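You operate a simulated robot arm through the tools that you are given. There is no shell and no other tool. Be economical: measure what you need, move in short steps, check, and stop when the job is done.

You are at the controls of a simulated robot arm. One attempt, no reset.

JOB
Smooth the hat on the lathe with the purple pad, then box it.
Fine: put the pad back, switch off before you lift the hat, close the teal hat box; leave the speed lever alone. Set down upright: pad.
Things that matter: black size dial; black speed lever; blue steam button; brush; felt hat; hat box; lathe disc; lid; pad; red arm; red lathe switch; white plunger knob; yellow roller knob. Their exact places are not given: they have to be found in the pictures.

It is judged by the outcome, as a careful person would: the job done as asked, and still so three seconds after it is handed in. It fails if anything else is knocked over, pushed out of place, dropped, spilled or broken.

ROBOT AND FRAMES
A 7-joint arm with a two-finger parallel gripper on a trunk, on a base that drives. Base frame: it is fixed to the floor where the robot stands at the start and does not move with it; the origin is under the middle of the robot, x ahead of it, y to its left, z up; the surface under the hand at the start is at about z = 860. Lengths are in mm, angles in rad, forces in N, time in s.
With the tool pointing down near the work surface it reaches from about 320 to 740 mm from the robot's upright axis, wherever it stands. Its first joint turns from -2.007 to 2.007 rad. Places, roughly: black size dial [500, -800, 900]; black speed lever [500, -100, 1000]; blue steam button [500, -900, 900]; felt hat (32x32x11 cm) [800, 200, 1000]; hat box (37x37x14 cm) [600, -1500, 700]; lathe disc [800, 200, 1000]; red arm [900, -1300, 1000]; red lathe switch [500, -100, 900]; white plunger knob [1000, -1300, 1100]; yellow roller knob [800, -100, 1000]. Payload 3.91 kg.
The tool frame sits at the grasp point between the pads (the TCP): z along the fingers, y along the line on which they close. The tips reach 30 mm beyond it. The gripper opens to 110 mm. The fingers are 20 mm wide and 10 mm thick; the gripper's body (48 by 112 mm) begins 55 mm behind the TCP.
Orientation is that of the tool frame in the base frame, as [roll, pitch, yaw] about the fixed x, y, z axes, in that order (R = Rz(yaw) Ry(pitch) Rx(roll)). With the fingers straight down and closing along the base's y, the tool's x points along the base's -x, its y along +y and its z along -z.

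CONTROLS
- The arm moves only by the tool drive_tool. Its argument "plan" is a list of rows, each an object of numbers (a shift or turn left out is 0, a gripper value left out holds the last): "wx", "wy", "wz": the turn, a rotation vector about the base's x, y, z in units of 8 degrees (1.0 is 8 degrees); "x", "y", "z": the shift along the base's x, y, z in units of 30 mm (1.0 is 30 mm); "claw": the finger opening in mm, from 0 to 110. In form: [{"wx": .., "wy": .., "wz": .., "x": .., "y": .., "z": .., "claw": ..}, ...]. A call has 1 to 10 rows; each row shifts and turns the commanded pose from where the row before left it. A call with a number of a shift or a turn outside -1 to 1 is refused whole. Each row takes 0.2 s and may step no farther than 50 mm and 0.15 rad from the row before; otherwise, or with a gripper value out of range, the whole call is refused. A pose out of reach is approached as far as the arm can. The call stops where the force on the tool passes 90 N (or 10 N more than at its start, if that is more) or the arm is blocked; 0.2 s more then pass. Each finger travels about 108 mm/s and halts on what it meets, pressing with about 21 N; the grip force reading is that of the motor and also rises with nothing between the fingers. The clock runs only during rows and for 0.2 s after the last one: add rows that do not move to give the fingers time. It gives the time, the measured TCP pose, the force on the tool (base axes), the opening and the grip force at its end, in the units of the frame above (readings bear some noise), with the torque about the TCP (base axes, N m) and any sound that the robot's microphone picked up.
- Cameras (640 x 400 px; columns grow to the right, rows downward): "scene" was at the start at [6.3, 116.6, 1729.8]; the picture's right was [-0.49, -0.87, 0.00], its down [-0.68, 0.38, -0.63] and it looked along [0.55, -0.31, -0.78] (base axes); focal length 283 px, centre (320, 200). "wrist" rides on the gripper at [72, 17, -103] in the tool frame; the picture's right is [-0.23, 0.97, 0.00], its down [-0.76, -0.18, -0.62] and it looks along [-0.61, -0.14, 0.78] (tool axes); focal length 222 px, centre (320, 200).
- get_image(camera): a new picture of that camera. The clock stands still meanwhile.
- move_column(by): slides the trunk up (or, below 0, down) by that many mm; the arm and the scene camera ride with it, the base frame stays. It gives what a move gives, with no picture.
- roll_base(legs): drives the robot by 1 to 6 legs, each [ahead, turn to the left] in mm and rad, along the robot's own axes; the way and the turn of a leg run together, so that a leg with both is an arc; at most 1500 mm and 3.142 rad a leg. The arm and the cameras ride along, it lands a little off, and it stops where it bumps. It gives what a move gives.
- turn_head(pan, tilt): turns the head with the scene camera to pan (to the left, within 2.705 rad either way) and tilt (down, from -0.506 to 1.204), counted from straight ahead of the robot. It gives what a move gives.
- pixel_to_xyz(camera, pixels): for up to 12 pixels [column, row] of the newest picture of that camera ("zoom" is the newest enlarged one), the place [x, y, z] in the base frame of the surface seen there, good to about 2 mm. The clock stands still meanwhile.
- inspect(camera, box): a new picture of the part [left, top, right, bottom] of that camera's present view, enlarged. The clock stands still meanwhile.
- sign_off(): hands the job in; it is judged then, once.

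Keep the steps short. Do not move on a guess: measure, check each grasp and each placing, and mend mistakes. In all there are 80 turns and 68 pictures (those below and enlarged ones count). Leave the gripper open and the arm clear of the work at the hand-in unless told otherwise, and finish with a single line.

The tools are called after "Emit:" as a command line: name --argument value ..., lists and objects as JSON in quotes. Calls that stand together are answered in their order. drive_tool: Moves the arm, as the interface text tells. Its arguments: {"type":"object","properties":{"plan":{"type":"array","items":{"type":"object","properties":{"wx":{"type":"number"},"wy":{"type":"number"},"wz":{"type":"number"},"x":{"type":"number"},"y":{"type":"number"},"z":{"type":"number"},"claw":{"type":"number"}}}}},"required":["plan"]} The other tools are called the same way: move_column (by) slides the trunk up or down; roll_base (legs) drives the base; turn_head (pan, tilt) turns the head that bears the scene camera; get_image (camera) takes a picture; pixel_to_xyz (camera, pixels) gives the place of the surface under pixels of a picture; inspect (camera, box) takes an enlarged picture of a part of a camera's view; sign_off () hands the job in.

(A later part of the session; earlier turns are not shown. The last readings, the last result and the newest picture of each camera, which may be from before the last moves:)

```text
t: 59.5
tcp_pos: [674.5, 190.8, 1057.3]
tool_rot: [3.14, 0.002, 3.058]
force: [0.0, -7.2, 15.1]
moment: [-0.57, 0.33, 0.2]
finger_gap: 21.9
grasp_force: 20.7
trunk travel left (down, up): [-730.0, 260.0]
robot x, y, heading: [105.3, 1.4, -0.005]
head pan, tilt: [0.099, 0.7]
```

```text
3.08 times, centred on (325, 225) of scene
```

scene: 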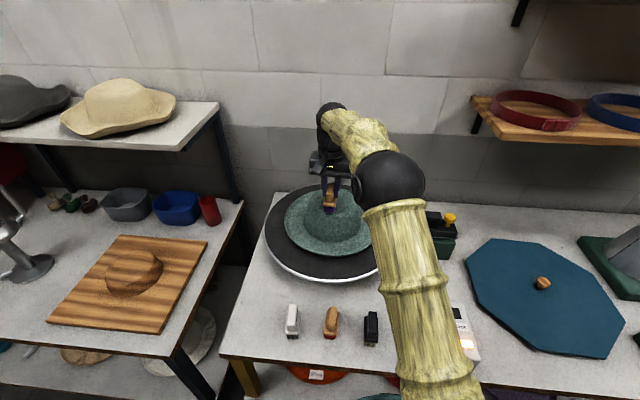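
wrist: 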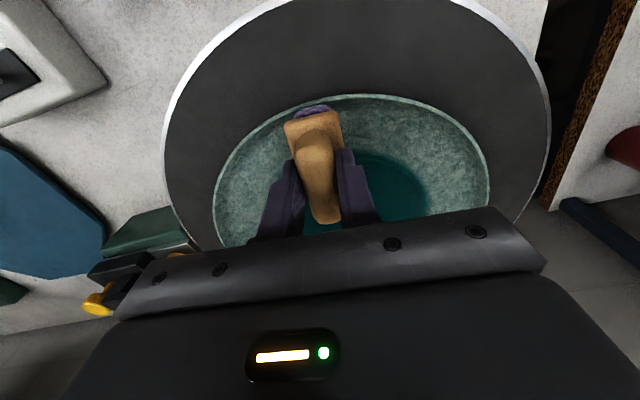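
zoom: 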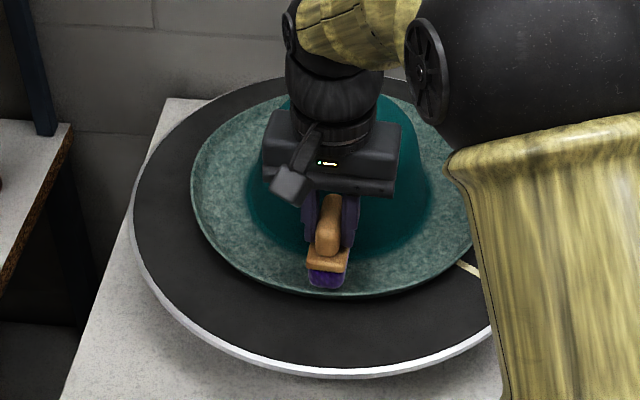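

The disc is stalled: too much pressure at that radius. I ease up 1.5 mm and see whether it turns.

Emit:
drive_tool --plan '[{"z": 0.05, "x": 0.1}, {}, {}]'

Emit:
drive_tool --plan '[{}, {}, {}, {}, {}]'

Emit:
drive_tool --plan '[{}, {}, {}, {}]'

Emit:
drive_tool --plan '[{}, {}, {}, {}, {}]'

Emit:
inspect --camera "scene" --box '[255, 160, 395, 290]'

```text
t: 60.3
tcp_pos: [678.6, 193.0, 1057.7]
tool_rot: [-3.141, 0.001, 3.057]
force: [0.7, -2.2, 1.3]
moment: [-0.07, 0.07, 0.04]
finger_gap: 21.9
grasp_force: 21.0
trunk travel left (down, up): [-730.0, 260.0]
robot x, y, heading: [106.9, -2.5, -0.002]
head pan, tilt: [0.099, 0.7]
```

```text
t: 61.5
tcp_pos: [678.9, 192.0, 1057.1]
tool_rot: [-3.141, 0.003, 3.057]
force: [0.6, 0.8, -0.5]
moment: [-0.01, -0.03, 0.0]
finger_gap: 21.8
grasp_force: 21.2
trunk travel left (down, up): [-730.0, 260.0]
robot x, y, heading: [110.4, 0.7, -0.002]
head pan, tilt: [0.099, 0.7]
```

```text
t: 62.5
tcp_pos: [679.6, 192.3, 1058.7]
tool_rot: [-3.141, 0.003, 3.058]
force: [0.5, 0.4, -1.0]
moment: [-0.01, -0.02, 0.02]
finger_gap: 21.8
grasp_force: 20.6
trunk travel left (down, up): [-730.0, 260.0]
robot x, y, heading: [107.9, 2.7, 0.002]
head pan, tilt: [0.099, 0.7]
```

```text
t: 63.7
tcp_pos: [678.9, 192.0, 1057.4]
tool_rot: [3.141, 0.0, 3.057]
force: [-1.3, -0.3, -1.3]
moment: [0.01, 0.04, 0.01]
finger_gap: 21.9
grasp_force: 20.8
trunk travel left (down, up): [-730.0, 260.0]
robot x, y, heading: [107.2, -2.4, -0.003]
head pan, tilt: [0.099, 0.7]
```

```text
3.08 times, centred on (325, 225) of scene
```

zoom: 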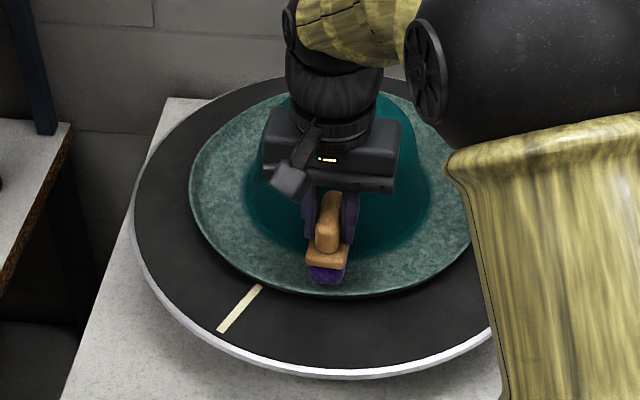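

It is turning again and the contact is light. I lower in 0.6 mm steps, aiming for about 4–8 N.

Emit:
drive_tool --plan '[{"z": -0.02}, {}, {}, {}, {}, {}]'

Emit:
drive_tool --plan '[{"z": -0.015}, {}, {}, {}, {}, {}, {}]'

Emit:
drive_tool --plan '[{}, {}, {}, {}, {}, {}, {}]'

```text
t: 65.1
tcp_pos: [678.2, 191.6, 1057.2]
tool_rot: [-3.141, 0.002, 3.057]
force: [-0.4, 0.0, -0.9]
moment: [0.0, 0.0, -0.01]
finger_gap: 22.0
grasp_force: 21.4
trunk travel left (down, up): [-730.0, 260.0]
robot x, y, heading: [109.1, -2.4, 0.002]
head pan, tilt: [0.099, 0.7]
```

```text
t: 66.7
tcp_pos: [678.9, 191.7, 1058.2]
tool_rot: [3.142, 0.001, 3.057]
force: [0.0, -1.5, 2.9]
moment: [-0.06, 0.05, 0.02]
finger_gap: 21.8
grasp_force: 20.5
trunk travel left (down, up): [-730.0, 260.0]
robot x, y, heading: [106.8, -1.8, 0.004]
head pan, tilt: [0.099, 0.7]
```

```text
t: 68.3
tcp_pos: [678.8, 191.8, 1056.5]
tool_rot: [-3.141, 0.001, 3.058]
force: [0.4, -1.8, 4.0]
moment: [-0.23, 0.06, 0.05]
finger_gap: 21.8
grasp_force: 21.1
trunk travel left (down, up): [-730.0, 260.0]
robot x, y, heading: [109.1, 2.9, 0.003]
head pan, tilt: [0.099, 0.7]
```

Now 3–4 N with drag, the right range. I lower a hair and keep rubbing, checking the stall by the forces.

Emit:
drive_tool --plan '[{"z": -0.01}, {}, {}, {}, {}, {}, {}, {}, {}, {}]'

Emit:
drive_tool --plan '[{}, {}, {}, {}, {}, {}, {}, {}]'

Emit:
inspect --camera "scene" --box '[255, 160, 395, 290]'

```text
t: 70.5
tcp_pos: [678.9, 191.5, 1057.0]
tool_rot: [-3.141, 0.002, 3.058]
force: [1.2, -2.3, 7.0]
moment: [-0.15, 0.15, 0.1]
finger_gap: 21.7
grasp_force: 21.4
trunk travel left (down, up): [-730.0, 260.0]
robot x, y, heading: [109.2, -0.9, -0.0]
head pan, tilt: [0.099, 0.7]
```

```text
t: 72.3
tcp_pos: [679.2, 191.3, 1056.4]
tool_rot: [-3.141, 0.002, 3.057]
force: [0.1, -3.6, 7.8]
moment: [-0.32, 0.14, 0.13]
finger_gap: 21.6
grasp_force: 20.8
trunk travel left (down, up): [-730.0, 260.0]
robot x, y, heading: [107.3, 1.0, 0.006]
head pan, tilt: [0.099, 0.7]
```

```text
3.08 times, centred on (325, 225) of scene
```

zoom: 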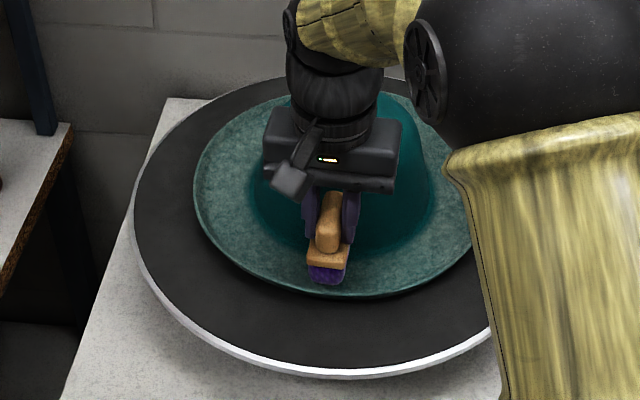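

Progressing: the brim is getting tealer and it is still turning. I continue.

Emit:
drive_tool --plan '[{}, {}, {}, {}, {}, {}, {}, {}, {}, {}]'

Emit:
drive_tool --plan '[{}, {}, {}, {}, {}, {}, {}, {}, {}]'

Emit:
inspect --camera "scene" --box '[255, 160, 395, 290]'

```text
t: 74.5
tcp_pos: [679.8, 192.3, 1058.7]
tool_rot: [3.138, 0.001, 3.059]
force: [1.1, -3.2, 8.2]
moment: [-0.39, 0.16, 0.09]
finger_gap: 21.6
grasp_force: 20.5
trunk travel left (down, up): [-730.0, 260.0]
robot x, y, heading: [108.3, 0.2, 0.005]
head pan, tilt: [0.099, 0.7]
```

```text
t: 76.5
tcp_pos: [677.9, 191.2, 1057.7]
tool_rot: [3.141, 0.002, 3.058]
force: [0.9, -3.7, 8.2]
moment: [-0.21, 0.17, 0.09]
finger_gap: 21.8
grasp_force: 21.0
trunk travel left (down, up): [-730.0, 260.0]
robot x, y, heading: [108.7, -4.1, -0.002]
head pan, tilt: [0.099, 0.7]
```

```text
3.08 times, centred on (325, 225) of scene
```

zoom: 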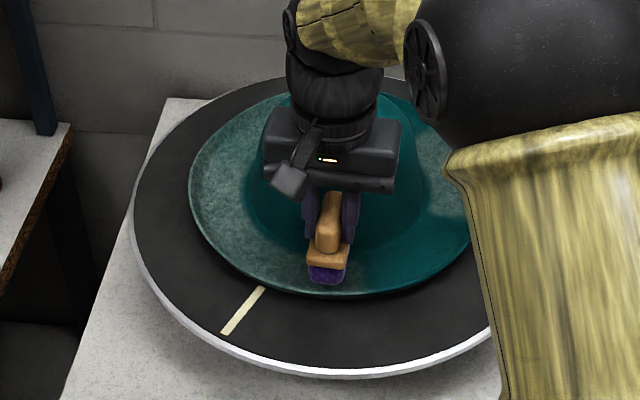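

A sector of the brim is finished and the rest follows; I keep going.

Emit:
drive_tool --plan '[{}, {}, {}, {}, {}, {}, {}, {}, {}, {}]'

Emit:
drive_tool --plan '[{}, {}, {}, {}, {}, {}, {}, {}, {}, {}]'

Emit:
inspect --camera "scene" --box '[255, 160, 395, 290]'

```text
t: 78.7
tcp_pos: [679.0, 192.7, 1057.4]
tool_rot: [3.14, 0.003, 3.057]
force: [0.0, -3.3, 5.1]
moment: [-0.29, 0.16, 0.08]
finger_gap: 21.6
grasp_force: 21.0
trunk travel left (down, up): [-730.0, 260.0]
robot x, y, heading: [105.8, -1.4, 0.002]
head pan, tilt: [0.099, 0.7]
```

```text
t: 80.9
tcp_pos: [679.9, 190.7, 1057.7]
tool_rot: [3.141, 0.002, 3.057]
force: [0.4, -2.6, 8.2]
moment: [-0.37, 0.13, 0.05]
finger_gap: 21.7
grasp_force: 20.9
trunk travel left (down, up): [-730.0, 260.0]
robot x, y, heading: [107.6, 0.7, 0.002]
head pan, tilt: [0.099, 0.7]
```

```text
3.08 times, centred on (325, 225) of scene
```

zoom: 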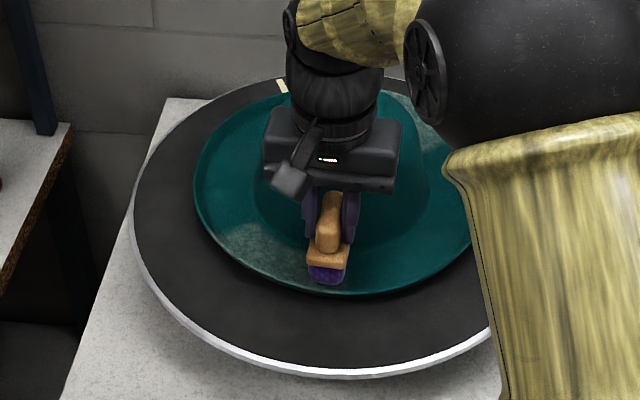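

Almost all smooth; a small patch remains just left of the pad. Another ~4 s.

Emit:
drive_tool --plan '[{}, {}, {}, {}, {}, {}, {}, {}, {}, {}]'

Emit:
drive_tool --plan '[{}, {}, {}, {}, {}, {}, {}, {}, {}, {}]'

Emit:
drive_tool --plan '[{}, {}, {}, {}, {}, {}]'

Emit:
inspect --camera "scene" --box '[255, 160, 395, 290]'

```text
t: 83.1
tcp_pos: [679.2, 191.9, 1056.5]
tool_rot: [3.14, 0.003, 3.06]
force: [0.5, -4.0, 7.4]
moment: [-0.35, 0.12, 0.08]
finger_gap: 21.6
grasp_force: 21.5
trunk travel left (down, up): [-730.0, 260.0]
robot x, y, heading: [104.4, -1.5, -0.001]
head pan, tilt: [0.099, 0.7]
```

```text
t: 85.3
tcp_pos: [678.9, 190.7, 1057.7]
tool_rot: [3.14, 0.001, 3.056]
force: [0.4, -2.9, 6.0]
moment: [-0.12, 0.21, 0.08]
finger_gap: 21.8
grasp_force: 21.1
trunk travel left (down, up): [-730.0, 260.0]
robot x, y, heading: [108.0, 0.6, -0.003]
head pan, tilt: [0.099, 0.7]
```

```text
t: 86.7
tcp_pos: [678.4, 191.1, 1056.7]
tool_rot: [3.139, 0.002, 3.057]
force: [-0.4, -3.7, 6.5]
moment: [-0.11, 0.15, 0.08]
finger_gap: 21.3
grasp_force: 20.8
trunk travel left (down, up): [-730.0, 260.0]
robot x, y, heading: [110.7, -1.0, -0.003]
head pan, tilt: [0.099, 0.7]
```

```text
3.08 times, centred on (325, 225) of scene
```

zoom: 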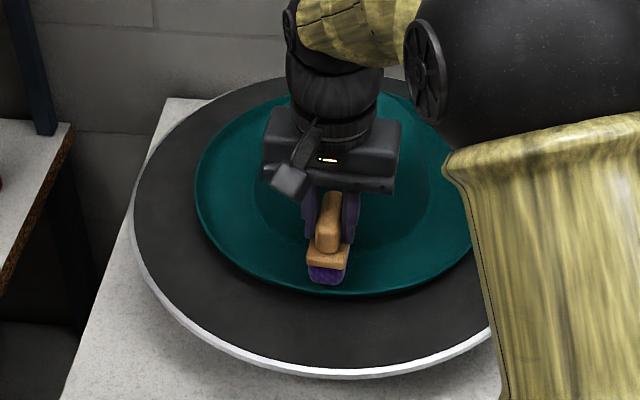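

The whole visible brim is smooth. I lift and head back to the pad's home (483.6, 379.6).

Emit:
drive_tool --plan '[{"z": 1}, {"z": 1}, {"z": 0.6}, {"x": -0.93, "y": 0.9}, {"x": -0.93, "y": 0.9}, {"x": -0.93, "y": 0.9}, {"x": -0.93, "y": 0.9}, {"x": -0.93, "y": 0.9}, {"x": -0.93, "y": 0.9}, {"x": -0.92, "y": 0.88}]'

Emit:
get_image --camera "scene"

Emit:
get_image --camera "wrist"

```text
t: 88.9
tcp_pos: [483.0, 383.1, 1136.2]
tool_rot: [-3.142, 0.001, 3.057]
force: [-0.1, 0.0, -1.9]
moment: [-0.03, -0.03, 0.01]
finger_gap: 21.5
grasp_force: 20.9
trunk travel left (down, up): [-730.0, 260.0]
robot x, y, heading: [103.4, 1.1, -0.002]
head pan, tilt: [0.099, 0.7]
```

```text
27 pictures are left
```

scene: 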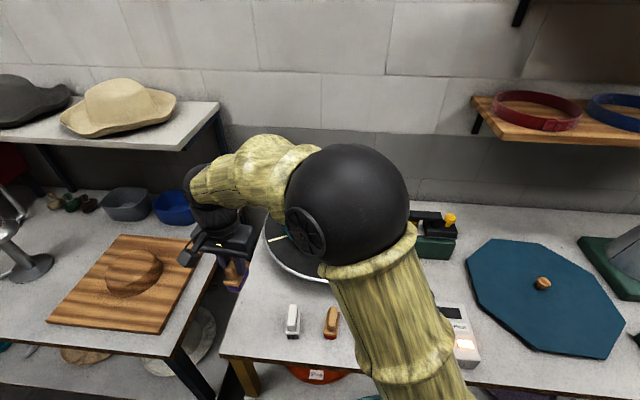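

```text
26 pictures are left
```

wrist: 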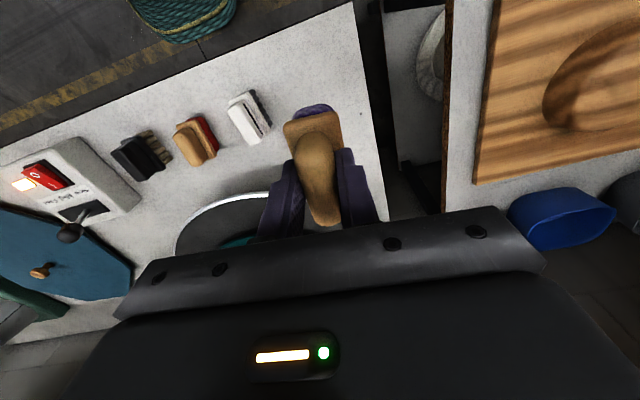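

The wrist view matches the pickup view. I lower the pad toward the bench, slow at the end.

Emit:
drive_tool --plan '[{"z": -1, "y": -0.08}, {"z": -1}, {"z": -1}, {"z": -1}, {"z": -1}, {"z": -1}, {"z": -0.3}, {"z": -0.15}, {"z": -0.05}, {}]'

```text
t: 91.1
tcp_pos: [485.1, 378.7, 939.3]
tool_rot: [3.141, 0.002, 3.058]
force: [0.0, -1.0, -1.2]
moment: [0.0, -0.02, 0.01]
finger_gap: 21.7
grasp_force: 21.7
trunk travel left (down, up): [-730.0, 260.0]
robot x, y, heading: [106.6, -3.4, 0.001]
head pan, tilt: [0.099, 0.7]
```

Emit:
drive_tool --plan '[{"z": -0.05}, {"z": -0.04}, {}]'

```text
t: 91.9
tcp_pos: [484.9, 379.4, 938.6]
tool_rot: [-3.141, 0.002, 3.058]
force: [0.4, -0.3, -1.1]
moment: [0.02, 0.0, -0.01]
finger_gap: 21.9
grasp_force: 21.2
trunk travel left (down, up): [-730.0, 260.0]
robot x, y, heading: [106.8, -4.0, 0.0]
head pan, tilt: [0.099, 0.7]
```

Not touching yet; I lower a little more until a reaction shows.

Emit:
drive_tool --plan '[{"z": -0.04}, {"z": -0.04}, {"z": -0.04}, {}]'

```text
t: 92.9
tcp_pos: [485.0, 378.8, 933.7]
tool_rot: [-3.141, 0.001, 3.059]
force: [0.1, -0.6, -1.8]
moment: [0.02, -0.02, -0.01]
finger_gap: 21.8
grasp_force: 20.6
trunk travel left (down, up): [-730.0, 260.0]
robot x, y, heading: [109.4, 1.8, 0.005]
head pan, tilt: [0.099, 0.7]
```

The pad apparently slid up slightly in the grip while pressing. I continue down in small steps.

Emit:
drive_tool --plan '[{"z": -0.05}, {"z": -0.05}, {}]'

Emit:
inspect --camera "wrist" --box '[220, 60, 420, 260]'

```text
t: 93.7
tcp_pos: [483.6, 378.8, 931.4]
tool_rot: [3.139, 0.002, 3.058]
force: [0.5, -0.6, 3.9]
moment: [-0.08, -0.17, -0.01]
finger_gap: 21.7
grasp_force: 21.7
trunk travel left (down, up): [-730.0, 260.0]
robot x, y, heading: [109.9, -3.4, -0.0]
head pan, tilt: [0.099, 0.7]
```

```text
2.00 times, centred on (320, 160) of wrist
```

zoom: 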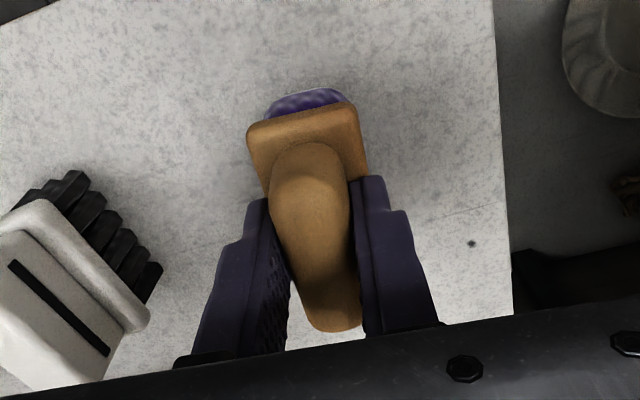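

Contact at 4 N, moment small and the pad upright. I release gently and rise.

Emit:
drive_tool --plan '[{"claw": 30}, {"claw": 46}, {"claw": 50}, {"z": 0.5}, {"z": 1}, {"z": 1}, {"z": 1}, {"z": 1}, {"z": 1, "claw": 50}]'

Emit:
get_image --camera "wrist"

Emit:
pixel_to_xyz --camera "wrist" --pixels '[[315, 110], [312, 140], [320, 95], [325, 125]]'

```text
t: 95.7
tcp_pos: [485.1, 378.0, 1095.2]
tool_rot: [-3.14, 0.003, 3.057]
force: [-0.9, -0.2, -1.0]
moment: [-0.02, 0.0, 0.03]
finger_gap: 50.0
grasp_force: 0.0
trunk travel left (down, up): [-730.0, 260.0]
robot x, y, heading: [106.5, 1.5, -0.002]
head pan, tilt: [0.099, 0.7]
```

```text
24 pictures are left
```

wrist: 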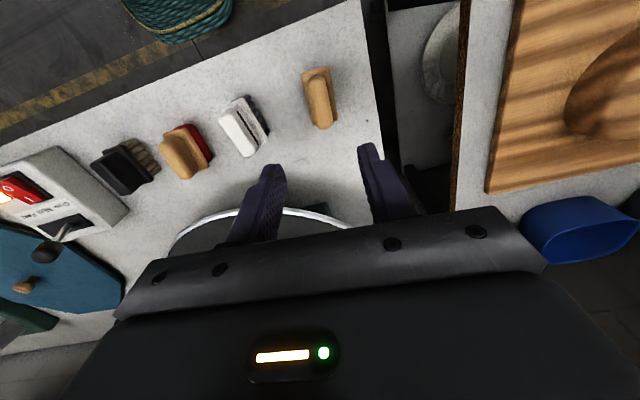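

```text
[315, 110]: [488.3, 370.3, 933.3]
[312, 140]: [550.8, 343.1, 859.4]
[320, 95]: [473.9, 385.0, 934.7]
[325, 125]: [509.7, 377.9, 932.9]
```

The pad stands upright at its home. Now switch off: travel right with closed fingers to above the "0" half (450,-98).

Emit:
drive_tool --plan '[{"y": -1, "claw": 0, "wz": 0.6}, {"y": -1}, {"y": -1}, {"y": -1}, {"y": -1}, {"y": -1}, {"y": -1}, {"y": -1}, {"y": -1, "x": -0.6}, {"y": -1, "x": -0.55}]'

Emit:
drive_tool --plan '[{"y": -1}, {"y": -1}, {"y": -1}, {"y": -1}, {"y": -1}, {"y": -0.87}, {}]'

```text
t: 97.9
tcp_pos: [449.3, 79.7, 1095.6]
tool_rot: [3.142, 0.002, -3.141]
force: [0.8, 0.0, 0.7]
moment: [0.03, 0.0, 0.0]
finger_gap: 0.1
grasp_force: 20.9
trunk travel left (down, up): [-730.0, 260.0]
robot x, y, heading: [106.2, -3.0, 0.002]
head pan, tilt: [0.099, 0.7]
```

```text
t: 99.5
tcp_pos: [451.3, -97.2, 1093.9]
tool_rot: [-3.14, 0.002, -3.141]
force: [0.1, 0.6, -0.2]
moment: [0.01, 0.0, 0.0]
finger_gap: 0.0
grasp_force: 21.0
trunk travel left (down, up): [-730.0, 260.0]
robot x, y, heading: [107.6, -0.6, -0.002]
head pan, tilt: [0.099, 0.7]
```

I press down on "0", slowing near z 932.

Emit:
drive_tool --plan '[{"z": -1, "x": -0.07}, {"z": -1}, {"z": -1}, {"z": -1}, {"z": -0.3}, {"z": -0.15}, {"z": -0.15}, {"z": -0.1}]'

Emit:
drive_tool --plan '[{"z": 1}, {"z": 1}, {"z": 1}, {"z": 1}]'

Emit:
get_image --camera "wrist"

```text
t: 101.3
tcp_pos: [447.5, -97.4, 956.6]
tool_rot: [3.141, 0.003, -3.141]
force: [-1.9, -0.6, 21.1]
moment: [0.01, -0.15, -0.07]
finger_gap: 0.1
grasp_force: 20.3
trunk travel left (down, up): [-730.0, 260.0]
robot x, y, heading: [107.1, 0.8, -0.003]
head pan, tilt: [0.099, 0.7]
```

```text
t: 102.3
tcp_pos: [447.2, -97.4, 1075.1]
tool_rot: [-3.141, 0.001, -3.141]
force: [-0.4, -0.3, -0.3]
moment: [-0.03, -0.03, -0.04]
finger_gap: 0.0
grasp_force: 20.5
trunk travel left (down, up): [-730.0, 260.0]
robot x, y, heading: [106.7, 0.2, -0.003]
head pan, tilt: [0.099, 0.7]
```

```text
23 pictures are left
```

wrist: 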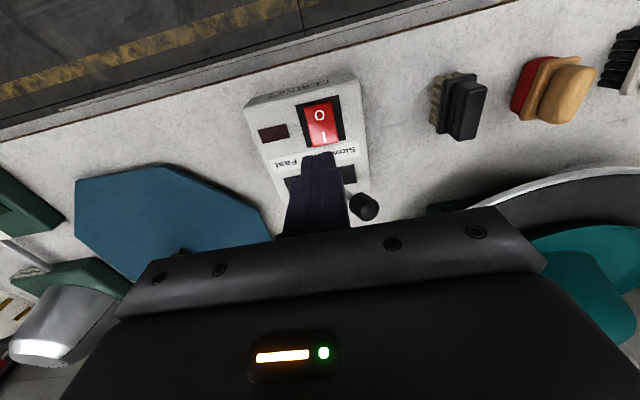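

Lamp dark: the lathe is off, and the lever is untouched at Slow. The crown is too wide to grip, so I'll take the hat by its brim edge with the hand horizontal. I back the base 150 mm and swing the hand level while moving to a standoff in front of the hat.

Emit:
roll_base --legs '[[-150, 0]]'

Emit:
drive_tool --plan '[{"y": 1, "x": 0.5, "claw": 0}, {"y": 1, "x": 0.5}, {"y": 1, "x": 0.5}, {"y": 1, "x": 0.5}, {"wx": 0.577, "wy": -0.577, "wz": -0.577, "x": 0.7, "y": 0.3}, {"wx": 0.577, "wy": -0.577, "wz": -0.577, "x": 0.7, "y": 0.3}, {"wx": 0.577, "wy": -0.577, "wz": -0.577, "x": 0.7, "y": 0.3}, {"wx": 0.577, "wy": -0.577, "wz": -0.577, "x": 0.7, "y": 0.3}, {"wx": 0.577, "wy": -0.577, "wz": -0.577, "x": 0.6, "y": 0.3}]'

Emit:
drive_tool --plan '[{"wx": 0.577, "wy": -0.577, "wz": -0.577, "x": 0.3, "y": 0.3}, {"wx": 0.577, "wy": -0.577, "wz": -0.577, "x": 0.3, "y": 0.3}, {"wx": 0.577, "wy": -0.577, "wz": -0.577, "x": 0.3, "y": 0.3}, {"wx": 0.577, "wy": -0.577, "wz": -0.577, "x": 0.3, "y": 0.3}, {"wx": 0.577, "wy": -0.577, "wz": -0.577}, {"wx": 0.577, "wy": -0.577, "wz": -0.577}, {"wx": 0.577, "wy": -0.577, "wz": -0.577}, {"wx": 0.577, "wy": -0.577, "wz": -0.577}, {"wx": 0.577, "wy": -0.577, "wz": -0.577}, {"wx": 0.577, "wy": -0.577, "wz": -0.577}]'

```text
t: 103.8
tcp_pos: [296.3, -99.2, 1076.1]
tool_rot: [-3.14, -0.001, 3.135]
force: [-0.9, -0.1, -0.9]
moment: [-0.01, 0.01, 0.02]
finger_gap: 0.0
grasp_force: 20.7
trunk travel left (down, up): [-730.0, 260.0]
robot x, y, heading: [-42.3, 1.8, -0.005]
head pan, tilt: [0.099, 0.7]
```

```text
t: 105.8
tcp_pos: [457.9, 63.9, 1073.6]
tool_rot: [2.648, 0.295, 2.641]
force: [-0.5, -0.5, -0.2]
moment: [0.0, 0.0, 0.04]
finger_gap: 0.0
grasp_force: 21.3
trunk travel left (down, up): [-730.0, 260.0]
robot x, y, heading: [-45.4, 1.8, -0.0]
head pan, tilt: [0.099, 0.7]
```

```text
t: 108.0
tcp_pos: [495.1, 102.3, 1075.3]
tool_rot: [1.568, -0.007, 1.57]
force: [0.2, 0.0, -0.5]
moment: [0.01, -0.02, -0.02]
finger_gap: 0.0
grasp_force: 20.5
trunk travel left (down, up): [-730.0, 260.0]
robot x, y, heading: [-42.3, 3.0, -0.001]
head pan, tilt: [0.099, 0.7]
```

The hand is level and pointing +x. I move to y=190 and z≈1000 just in front of the disc, fingers open 24 mm, and look.

Emit:
drive_tool --plan '[{"y": 1, "claw": 24}, {"y": 1}, {"y": 0.92}, {"z": -1}, {"z": -1}, {"z": -0.5, "x": 0.9}, {"x": 0.9}, {}]'

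Emit:
get_image --camera "wrist"

```text
t: 109.8
tcp_pos: [547.7, 188.4, 999.6]
tool_rot: [1.57, -0.006, 1.57]
force: [0.7, 0.1, -0.4]
moment: [-0.01, -0.01, 0.04]
finger_gap: 23.8
grasp_force: 0.1
trunk travel left (down, up): [-730.0, 260.0]
robot x, y, heading: [-42.2, -1.4, -0.001]
head pan, tilt: [0.099, 0.7]
```

```text
22 pictures are left
```

wrist: 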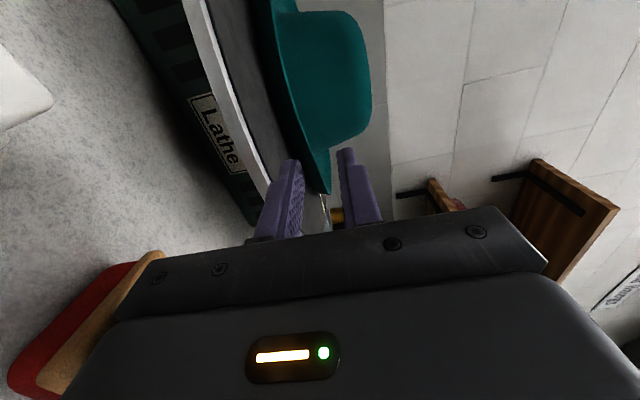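

Emit:
inspect --camera "wrist" --box '[230, 80, 390, 220]'

Emit:
pixel_to_xyz --camera "wrist" --pixels '[[325, 185], [328, 190], [320, 170], [315, 160], [305, 150], [310, 150], [300, 130], [280, 130], [275, 150], [285, 100], [325, 150]]'

```text
2.86 times, centred on (310, 150) of wrist
```

zoom: 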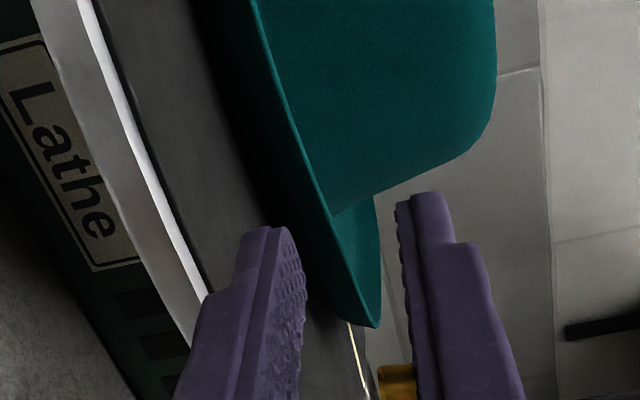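

```text
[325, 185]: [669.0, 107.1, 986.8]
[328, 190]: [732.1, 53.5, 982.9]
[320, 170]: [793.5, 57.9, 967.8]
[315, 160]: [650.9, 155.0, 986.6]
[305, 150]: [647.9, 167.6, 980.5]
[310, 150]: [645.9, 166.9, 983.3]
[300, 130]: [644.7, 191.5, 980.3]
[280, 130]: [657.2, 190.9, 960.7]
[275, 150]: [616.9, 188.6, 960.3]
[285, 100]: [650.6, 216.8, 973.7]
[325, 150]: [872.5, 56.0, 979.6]
```

Emit:
pixel_to_xyz --camera "zoom" --pixels '[[210, 100], [225, 100], [235, 100], [245, 100], [255, 100], [265, 100], [272, 100], [278, 100], [284, 100], [300, 100]]'

```text
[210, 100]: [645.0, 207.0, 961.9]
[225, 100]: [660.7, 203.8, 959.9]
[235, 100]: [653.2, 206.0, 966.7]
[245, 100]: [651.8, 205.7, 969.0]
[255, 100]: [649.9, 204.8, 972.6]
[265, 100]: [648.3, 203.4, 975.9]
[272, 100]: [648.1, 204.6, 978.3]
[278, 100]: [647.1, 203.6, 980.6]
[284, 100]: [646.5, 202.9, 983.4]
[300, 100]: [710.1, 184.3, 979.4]
```

The brim edge is a curled lip: top about (646, 984), outer face sloping steeply down to (655,965), with the disc at 960. I'll pinch the lip with the hand pitched 45° down. First I pitch and move to a pre-grasp, TCP about (606,190,1026), gap 22.

Emit:
drive_tool --plan '[{"z": 0.5, "wy": 0.9375, "claw": 20}, {"z": 0.4, "wy": 0.9375}, {"wy": 0.9375}, {"wy": 0.9375, "x": 0.5}, {"wy": 0.9375, "x": 0.7}, {"wy": 0.9375, "x": 0.7}, {"y": 0.05}, {}]'

Emit:
inspect --camera "wrist" --box '[230, 80, 390, 220]'

```text
t: 111.6
tcp_pos: [605.8, 191.4, 1026.5]
tool_rot: [2.357, -0.003, 1.567]
force: [0.1, -0.4, -0.2]
moment: [0.0, -0.01, 0.0]
finger_gap: 20.5
grasp_force: 0.1
trunk travel left (down, up): [-730.0, 260.0]
robot x, y, heading: [-37.4, 6.0, -0.004]
head pan, tilt: [0.099, 0.7]
```

```text
2.86 times, centred on (310, 150) of wrist
```

zoom: 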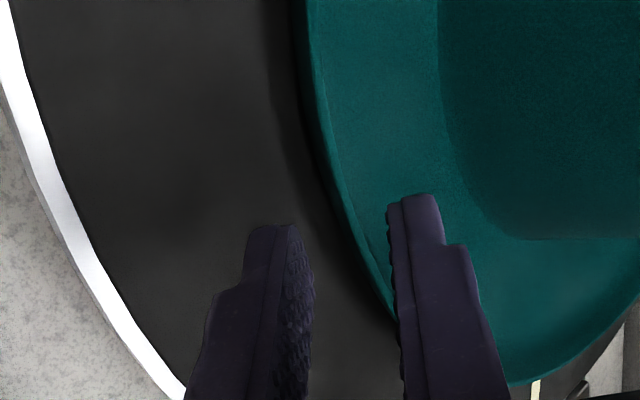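

I check the lip position around y≈190 from this view.

Emit:
pixel_to_xyz --camera "zoom" --pixels '[[309, 60], [318, 60], [330, 60], [345, 60], [365, 60], [315, 110], [322, 110], [335, 110], [355, 110], [385, 110]]'

```text
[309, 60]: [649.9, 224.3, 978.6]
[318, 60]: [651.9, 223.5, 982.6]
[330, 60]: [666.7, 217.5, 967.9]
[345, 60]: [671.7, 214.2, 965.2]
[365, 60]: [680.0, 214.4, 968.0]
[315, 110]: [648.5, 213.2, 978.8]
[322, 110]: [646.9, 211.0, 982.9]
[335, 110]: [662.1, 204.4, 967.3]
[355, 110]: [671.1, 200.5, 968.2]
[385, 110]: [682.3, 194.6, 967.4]
```

The lip is a thin curl at about 55–60° with the brim floor at 967. I steepen the pitch by 10° and advance along the finger axis to TCP (640, 191, 998), then look before closing.

Emit:
drive_tool --plan '[{"wy": 0.625, "x": 0.24}, {"wy": 0.625, "x": 0.24}, {"x": 0.3, "z": -0.43}, {"x": 0.2, "z": -0.3}, {"x": 0.1, "z": -0.15}, {"x": 0.06, "z": -0.08}, {}]'

Emit:
inspect --camera "wrist" --box '[230, 80, 390, 220]'

```text
t: 113.2
tcp_pos: [638.6, 191.2, 998.6]
tool_rot: [2.531, -0.002, 1.564]
force: [-1.9, 1.8, 1.0]
moment: [0.01, 0.03, -0.01]
finger_gap: 20.2
grasp_force: 0.7
trunk travel left (down, up): [-730.0, 260.0]
robot x, y, heading: [-41.5, 2.2, -0.001]
head pan, tilt: [0.099, 0.7]
```

```text
2.86 times, centred on (310, 150) of wrist
```

zoom: 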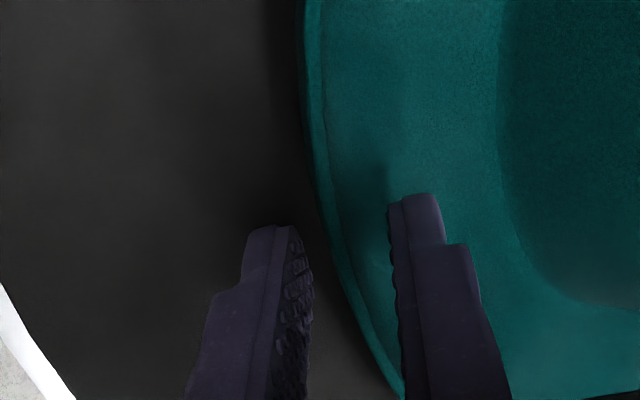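

The lip lies between the fingers with no contact force. I close.

Emit:
drive_tool --plan '[{"claw": 10}, {"claw": 0}, {"claw": 0}, {"claw": 0}]'

Emit:
inspect --camera "wrist" --box '[230, 80, 390, 220]'

```text
t: 114.2
tcp_pos: [638.0, 190.6, 999.4]
tool_rot: [2.53, -0.003, 1.567]
force: [-0.6, 0.7, 0.6]
moment: [0.07, 0.25, 0.03]
finger_gap: 18.3
grasp_force: 21.0
trunk travel left (down, up): [-730.0, 260.0]
robot x, y, heading: [-43.4, 1.8, -0.001]
head pan, tilt: [0.099, 0.7]
```

```text
2.86 times, centred on (310, 150) of wrist
```

zoom: 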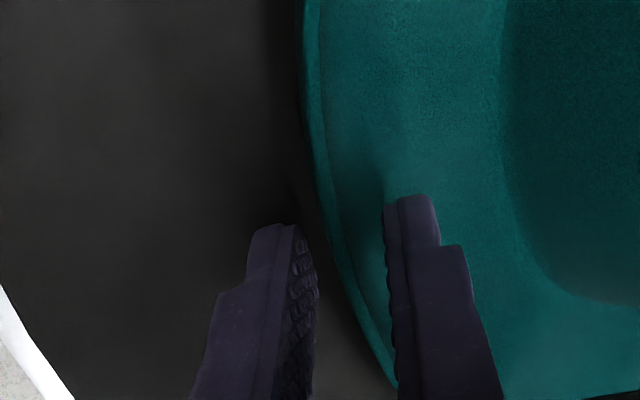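

Gap 18.3 at full grip force, so it holds something thick (the lip). I test with a gentle 12 mm lift.

Emit:
drive_tool --plan '[{"z": 0.1}, {"z": 0.1}, {"z": 0.1}, {"z": 0.1}, {}]'

Emit:
inspect --camera "wrist" --box '[200, 60, 440, 220]'

```text
t: 115.4
tcp_pos: [640.3, 191.5, 1009.3]
tool_rot: [2.531, -0.002, 1.564]
force: [-0.6, -0.2, -1.2]
moment: [0.01, 0.22, 0.01]
finger_gap: 14.0
grasp_force: 21.2
trunk travel left (down, up): [-730.0, 260.0]
robot x, y, heading: [-42.8, 4.3, -0.005]
head pan, tilt: [0.099, 0.7]
```

```text
2.50 times, centred on (320, 140) of wrist
```

zoom: 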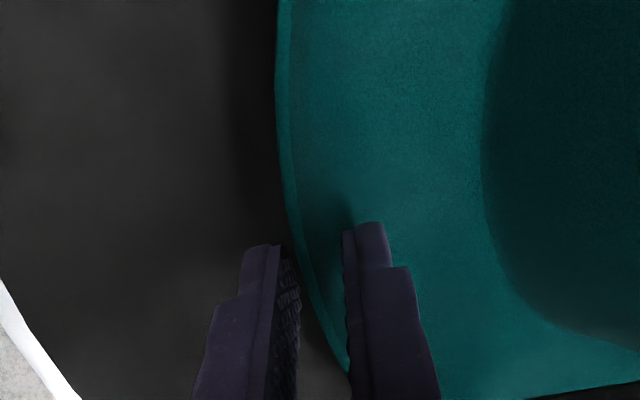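

The gap fell from 18 to 14 without lifting: the lip is a wedge and slips out, so it can't be held here. Better: slide the hat about 95 mm toward me so its brim overhangs the disc, then grip it deep. I release, retract, and turn the hand back to pointing down, leaning 20° forward.

Emit:
drive_tool --plan '[{"claw": 26}, {"x": -0.4, "z": 0.6}, {"x": -0.4, "z": 0.6}, {"z": 1}, {"z": 1}, {"z": 1}, {"wx": -0.538, "wz": 0.768, "claw": 0}, {"wx": -0.538, "wz": 0.768}, {"wx": -0.538, "wz": 0.768}, {"wx": -0.538, "wz": 0.768}]'

Emit:
drive_tool --plan '[{"wx": -0.538, "wz": 0.768}, {"wx": -0.538, "wz": 0.768}, {"wx": -0.538, "wz": 0.768}, {"wx": -0.538, "wz": 0.768}, {"wx": -0.538, "wz": 0.768}, {"wx": -0.538, "wz": 0.768}, {"wx": -0.538, "wz": 0.768}, {"wx": -0.538, "wz": 0.768}, {"wy": 0.94}, {"wy": 0.94}]'

```text
t: 117.6
tcp_pos: [616.0, 191.3, 1135.9]
tool_rot: [2.593, 0.289, 2.007]
force: [-0.2, -0.3, 0.7]
moment: [0.02, -0.02, -0.03]
finger_gap: 0.3
grasp_force: 20.7
trunk travel left (down, up): [-730.0, 260.0]
robot x, y, heading: [-44.2, -0.1, -0.0]
head pan, tilt: [0.099, 0.7]
```

```text
t: 119.8
tcp_pos: [615.0, 191.8, 1136.4]
tool_rot: [3.138, 0.347, 3.136]
force: [0.0, 0.1, -0.3]
moment: [0.0, 0.0, 0.02]
finger_gap: 0.0
grasp_force: 20.9
trunk travel left (down, up): [-730.0, 260.0]
robot x, y, heading: [-40.6, -3.2, -0.002]
head pan, tilt: [0.099, 0.7]
```

The hand is set. I drive ahead 165 mm; the fingertips pass over at z≈1108, above the crown's 1065.

Emit:
roll_base --legs '[[165, 0]]'

Emit:
drive_tool --plan '[{"x": 0.9}, {"x": 0.9}, {"x": 0.9}, {"x": 0.9}, {"x": 0.4}, {}]'

```text
t: 121.3
tcp_pos: [779.9, 191.6, 1135.6]
tool_rot: [3.138, 0.349, 3.135]
force: [-0.1, 0.1, -0.4]
moment: [-0.03, 0.02, 0.02]
finger_gap: 0.0
grasp_force: 20.9
trunk travel left (down, up): [-730.0, 260.0]
robot x, y, heading: [121.5, 0.1, -0.006]
head pan, tilt: [0.099, 0.7]
```

```text
t: 122.8
tcp_pos: [897.5, 191.0, 1135.6]
tool_rot: [3.138, 0.349, 3.135]
force: [-0.3, -0.1, 0.2]
moment: [0.01, 0.0, 0.0]
finger_gap: 0.1
grasp_force: 20.8
trunk travel left (down, up): [-730.0, 260.0]
robot x, y, heading: [119.4, 2.5, -0.001]
head pan, tilt: [0.099, 0.7]
```

Reached beyond the crown. I lower to fingertip z≈1015 and check the view before pulling.

Emit:
drive_tool --plan '[{"z": -1}, {"z": -1}, {"z": -0.95}, {}]'

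Emit:
get_image --camera "scene"

```text
t: 123.8
tcp_pos: [897.8, 192.4, 1048.9]
tool_rot: [3.137, 0.348, 3.136]
force: [-0.2, 0.1, -0.1]
moment: [-0.03, -0.01, 0.0]
finger_gap: 0.1
grasp_force: 20.8
trunk travel left (down, up): [-730.0, 260.0]
robot x, y, heading: [118.9, 2.6, -0.001]
head pan, tilt: [0.099, 0.7]
```

```text
16 pictures are left
```

scene: 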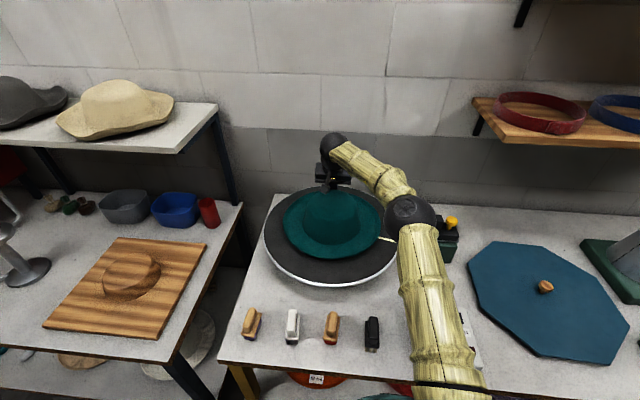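

The finger is behind the crown. I pull toward me in small steps, watching the force.

Emit:
drive_tool --plan '[{"x": -0.4}, {"x": -0.4}, {"x": -0.4}, {"x": -0.3}, {"x": -0.3}]'

Emit:
drive_tool --plan '[{"x": -0.4}, {"x": -0.4}, {"x": -0.4}, {"x": -0.4}, {"x": -0.4}]'

Emit:
get_image --camera "scene"

```text
t: 124.5
tcp_pos: [888.5, 181.7, 1053.0]
tool_rot: [3.135, 0.384, 3.115]
force: [38.1, -1.6, -5.4]
moment: [-0.04, 0.12, -0.4]
finger_gap: 0.0
grasp_force: 20.5
trunk travel left (down, up): [-730.0, 260.0]
robot x, y, heading: [126.0, -1.0, -0.0]
head pan, tilt: [0.099, 0.7]
stopped in row 3: the force on the tool passed its limit at 99 N (the readings are from after the stop); the commanded pose is now the measured one
```

```text
t: 125.0
tcp_pos: [884.9, 176.0, 1062.0]
tool_rot: [3.13, 0.413, 3.1]
force: [33.7, -4.5, 0.1]
moment: [-0.01, -0.1, -0.36]
finger_gap: 0.0
grasp_force: 21.1
trunk travel left (down, up): [-730.0, 260.0]
robot x, y, heading: [123.6, 1.7, -0.008]
head pan, tilt: [0.099, 0.7]
stopped in row 2: the force on the tool passed its limit at 92 N (the readings are from after the stop); the commanded pose is now the measured one
```

```text
15 pictures are left
```

scene: 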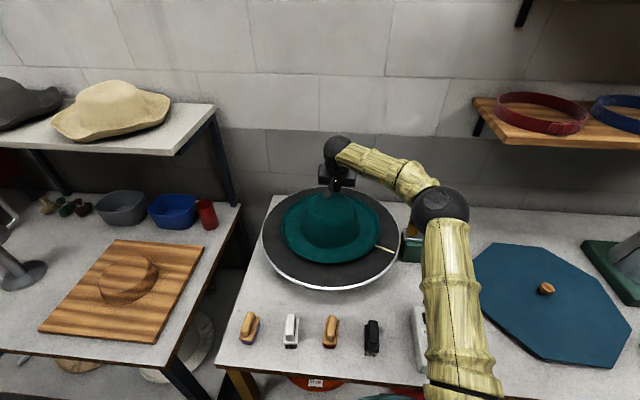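

The hat won't slide (99 N): it is seated over a block on the disc and must go up. I stop pulling, back off, raise, and drive back. New plan: hand level, lower finger pries the near brim up a little, then slides deep under it for a full grip.

Emit:
drive_tool --plan '[{"x": 0.5}, {"z": 1}, {"z": 1}, {"z": 1}, {"z": 1}]'

Emit:
roll_base --legs '[[-165, 0]]'

Emit:
drive_tool --plan '[{"x": -1, "wy": -0.92, "wz": 0.3}, {"x": -1, "wy": -0.92}, {"x": -1, "wy": -0.92}, {"x": -1, "wy": -0.92}, {"x": -1, "wy": -0.92}, {"x": -1, "wy": -0.92}, {"wy": -0.92}, {"wy": -0.92}, {"wy": -0.92}]'

Emit:
drive_tool --plan '[{"wx": 1}, {"wx": 1}, {"wx": 1}, {"wx": 1}, {"wx": 1}, {"wx": 1}, {"wx": 1}, {"wx": 1}, {"wx": 1}, {"wx": 1}]'

```text
t: 126.2
tcp_pos: [894.0, 179.9, 1181.9]
tool_rot: [3.128, 0.404, 3.109]
force: [-0.1, 0.3, -0.6]
moment: [0.01, 0.01, -0.03]
finger_gap: 0.0
grasp_force: 21.1
trunk travel left (down, up): [-730.0, 260.0]
robot x, y, heading: [125.3, 1.5, -0.007]
head pan, tilt: [0.099, 0.7]
```

```text
t: 127.7
tcp_pos: [728.8, 178.3, 1181.2]
tool_rot: [3.128, 0.406, 3.106]
force: [-0.3, 0.1, 0.3]
moment: [0.03, -0.02, -0.04]
finger_gap: 0.0
grasp_force: 21.0
trunk travel left (down, up): [-730.0, 260.0]
robot x, y, heading: [-38.2, 3.0, -0.007]
head pan, tilt: [0.099, 0.7]
```

```text
t: 129.7
tcp_pos: [548.7, 179.3, 1182.6]
tool_rot: [-2.706, 1.563, -2.687]
force: [0.4, 1.1, 0.8]
moment: [-0.02, 0.0, 0.02]
finger_gap: 0.0
grasp_force: 21.3
trunk travel left (down, up): [-730.0, 260.0]
robot x, y, heading: [-36.9, 0.8, -0.004]
head pan, tilt: [0.099, 0.7]
```

```text
t: 131.9
tcp_pos: [550.2, 179.6, 1180.4]
tool_rot: [1.556, 0.176, 1.58]
force: [-0.1, 0.0, -1.0]
moment: [0.02, -0.02, -0.02]
finger_gap: 0.0
grasp_force: 21.0
trunk travel left (down, up): [-730.0, 260.0]
robot x, y, heading: [-39.5, 3.8, -0.005]
head pan, tilt: [0.099, 0.7]
```

The hand is nearly level. I finish the roll, pitch it 12° down (keeps the body above the pads), open to 36 and descend to just in front of the brim.

Emit:
drive_tool --plan '[{"wx": 0.63, "y": 0.17, "z": -1, "claw": 36}, {"wx": 0.63, "y": 0.17, "z": -1}, {"wy": 0.8, "z": -1}, {"wy": 0.8, "z": -1}, {"z": -1, "x": 0.5}, {"x": 0.6, "z": -0.7}, {"x": 0.55}, {}]'

Emit:
inspect --camera "wrist" --box '[200, 60, 440, 220]'

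Emit:
pixel_to_xyz --camera "zoom" --pixels '[[230, 60], [245, 60], [255, 60], [265, 60], [275, 60], [285, 60], [295, 60], [305, 60], [320, 60], [340, 60], [360, 60], [380, 60]]'

```text
t: 133.7
tcp_pos: [598.5, 187.2, 1009.3]
tool_rot: [1.778, 0.0, 1.581]
force: [0.4, 0.3, 0.8]
moment: [-0.02, -0.03, -0.04]
finger_gap: 35.9
grasp_force: 0.1
trunk travel left (down, up): [-730.0, 260.0]
robot x, y, heading: [-40.7, 0.3, -0.005]
head pan, tilt: [0.099, 0.7]
```

```text
2.50 times, centred on (320, 140) of wrist
```

zoom: 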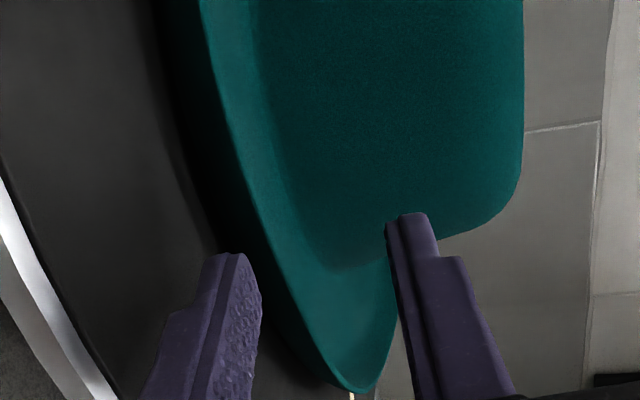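

```text
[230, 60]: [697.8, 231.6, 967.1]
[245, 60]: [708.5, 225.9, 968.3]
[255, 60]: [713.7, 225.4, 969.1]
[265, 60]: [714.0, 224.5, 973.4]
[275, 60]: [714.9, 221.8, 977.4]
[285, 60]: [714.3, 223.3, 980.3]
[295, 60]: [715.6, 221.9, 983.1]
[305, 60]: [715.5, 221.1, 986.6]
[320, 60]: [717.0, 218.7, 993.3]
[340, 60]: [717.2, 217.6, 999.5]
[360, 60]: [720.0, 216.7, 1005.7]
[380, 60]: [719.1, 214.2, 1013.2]
```

Emit:
pixel_to_xyz --camera "zoom" --pixels '[[170, 60], [180, 60], [188, 60], [195, 60], [202, 60], [208, 60], [213, 60], [218, 60], [215, 130], [222, 130], [230, 130], [236, 130]]'

```text
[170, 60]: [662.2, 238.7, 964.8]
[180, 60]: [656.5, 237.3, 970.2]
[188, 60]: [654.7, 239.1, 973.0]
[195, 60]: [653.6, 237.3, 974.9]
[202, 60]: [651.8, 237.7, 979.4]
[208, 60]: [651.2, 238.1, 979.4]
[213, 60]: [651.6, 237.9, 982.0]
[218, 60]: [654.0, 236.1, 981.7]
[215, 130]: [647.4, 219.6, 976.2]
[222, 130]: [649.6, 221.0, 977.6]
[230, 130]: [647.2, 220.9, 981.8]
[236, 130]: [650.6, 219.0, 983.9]
```

The underside curves: r=143 at z 965, r=148 at 970, r=151 at 975, so it is a good pry ramp. I lower until the finger is 2 mm above the disc and advance to first contact.

Emit:
drive_tool --plan '[{"z": -0.3}, {"z": -0.14, "y": 0.08}, {"x": 0.4}, {"x": 0.25}, {}]'

Emit:
drive_tool --plan '[{"x": 0.1}, {"x": 0.1}, {}]'

```text
t: 134.9
tcp_pos: [617.4, 190.9, 996.5]
tool_rot: [1.778, 0.003, 1.58]
force: [0.2, -0.1, 0.4]
moment: [0.04, 0.02, -0.03]
finger_gap: 35.7
grasp_force: 0.0
trunk travel left (down, up): [-730.0, 260.0]
robot x, y, heading: [-38.6, -1.6, -0.009]
head pan, tilt: [0.099, 0.7]
```

```text
t: 135.7
tcp_pos: [622.1, 191.4, 996.3]
tool_rot: [1.777, 0.001, 1.581]
force: [-1.1, 0.4, 0.9]
moment: [0.0, 0.01, -0.02]
finger_gap: 35.9
grasp_force: 0.1
trunk travel left (down, up): [-730.0, 260.0]
robot x, y, heading: [-38.6, 2.9, -0.006]
head pan, tilt: [0.099, 0.7]
```

Nothing yet; I advance 3 mm at a time.

Emit:
drive_tool --plan '[{"x": 0.1}, {"x": 0.1}, {}]'

Emit:
drive_tool --plan '[{"x": 0.1}, {"x": 0.1}, {}]'

```text
t: 136.5
tcp_pos: [625.7, 191.2, 998.7]
tool_rot: [1.777, 0.0, 1.584]
force: [-22.4, -0.3, 1.2]
moment: [0.0, 0.52, -0.28]
finger_gap: 37.6
grasp_force: 2.2
trunk travel left (down, up): [-730.0, 260.0]
robot x, y, heading: [-35.0, 1.2, -0.003]
head pan, tilt: [0.099, 0.7]
```

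```text
t: 137.3
tcp_pos: [626.3, 191.2, 998.3]
tool_rot: [1.778, 0.001, 1.585]
force: [-60.3, -3.2, 3.2]
moment: [0.07, 1.45, -0.65]
finger_gap: 40.7
grasp_force: 4.7
trunk travel left (down, up): [-730.0, 260.0]
robot x, y, heading: [-40.8, 1.9, -0.006]
head pan, tilt: [0.099, 0.7]
```

60 N straight back, so friction is high and it isn't climbing by itself. I ease off a little, then lift: the friction on the ramp should raise the near brim.

Emit:
drive_tool --plan '[{"x": -0.1}, {"z": 0.1}, {"z": 0.1}, {"z": 0.1}, {}]'

Emit:
inspect --camera "wrist" --box '[200, 60, 440, 220]'

Emit:
pixel_to_xyz --camera "zoom" --pixels '[[200, 20], [210, 20], [220, 20], [230, 20], [240, 20], [255, 20], [210, 100], [220, 100], [230, 100], [240, 100], [250, 100], [260, 100]]'

```text
t: 138.5
tcp_pos: [627.7, 192.1, 1004.2]
tool_rot: [1.783, 0.002, 1.584]
force: [-40.9, -2.6, -19.1]
moment: [0.06, 1.7, -0.43]
finger_gap: 49.2
grasp_force: 13.4
trunk travel left (down, up): [-730.0, 260.0]
robot x, y, heading: [-41.4, 4.5, -0.008]
head pan, tilt: [0.099, 0.7]
```

```text
2.50 times, centred on (320, 140) of wrist
```

zoom: 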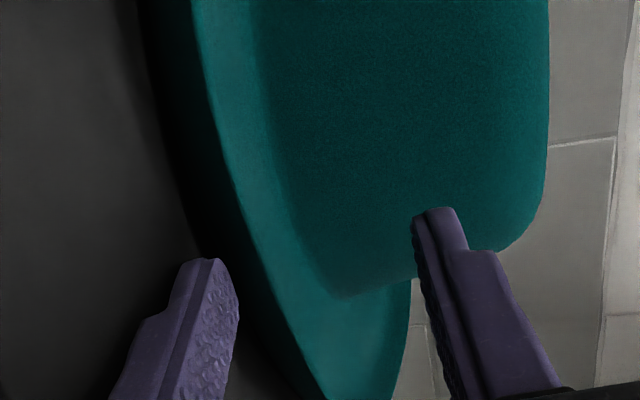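

```text
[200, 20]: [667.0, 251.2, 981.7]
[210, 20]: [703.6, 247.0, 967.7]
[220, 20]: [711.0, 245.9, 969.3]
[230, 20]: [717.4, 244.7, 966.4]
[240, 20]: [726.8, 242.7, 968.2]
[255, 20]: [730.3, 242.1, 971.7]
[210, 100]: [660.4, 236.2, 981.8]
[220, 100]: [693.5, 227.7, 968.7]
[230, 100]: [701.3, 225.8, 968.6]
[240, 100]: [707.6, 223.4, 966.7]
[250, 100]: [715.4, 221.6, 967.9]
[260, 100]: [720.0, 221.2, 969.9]
```

The fingers were forced open and the hat only shifted about 8 mm back against its block (centre x≈806); the sideways push jams it. Instead I pinch at this shallow angle: back off, lower to finger 1 mm above the disc, creep in to light contact, and close.

Emit:
drive_tool --plan '[{"x": -0.4, "claw": 36}, {"z": -0.2}, {"z": -0.12}, {"x": 0.25}, {}]'

Emit:
drive_tool --plan '[{"x": 0.1}, {}]'

Emit:
drive_tool --plan '[{"x": 0.1}, {}]'

Emit:
drive_tool --plan '[{"x": 0.1}, {}]'

```text
t: 139.7
tcp_pos: [626.4, 191.6, 998.1]
tool_rot: [1.776, 0.002, 1.583]
force: [-11.3, 0.3, 2.6]
moment: [-0.02, 0.18, -0.13]
finger_gap: 35.8
grasp_force: 0.0
trunk travel left (down, up): [-730.0, 260.0]
robot x, y, heading: [-36.7, 3.9, -0.008]
head pan, tilt: [0.099, 0.7]
```

```text
t: 140.3
tcp_pos: [626.4, 190.8, 998.6]
tool_rot: [1.776, 0.001, 1.583]
force: [-30.8, -1.2, 4.5]
moment: [-0.07, 0.68, -0.32]
finger_gap: 36.8
grasp_force: 0.7
trunk travel left (down, up): [-730.0, 260.0]
robot x, y, heading: [-35.7, -2.7, -0.005]
head pan, tilt: [0.099, 0.7]
```

```text
t: 140.9
tcp_pos: [627.9, 191.6, 999.4]
tool_rot: [1.776, -0.001, 1.585]
force: [-50.1, -2.7, 4.7]
moment: [-0.03, 1.1, -0.52]
finger_gap: 38.3
grasp_force: 2.8
trunk travel left (down, up): [-730.0, 260.0]
robot x, y, heading: [-41.9, 5.7, -0.004]
head pan, tilt: [0.099, 0.7]
```

```text
t: 141.5
tcp_pos: [626.2, 192.1, 999.4]
tool_rot: [1.777, 0.004, 1.586]
force: [-64.6, -2.9, 7.7]
moment: [-0.02, 1.5, -0.7]
finger_gap: 39.1
grasp_force: 2.8
trunk travel left (down, up): [-730.0, 260.0]
robot x, y, heading: [-42.2, 3.6, -0.002]
head pan, tilt: [0.099, 0.7]
```

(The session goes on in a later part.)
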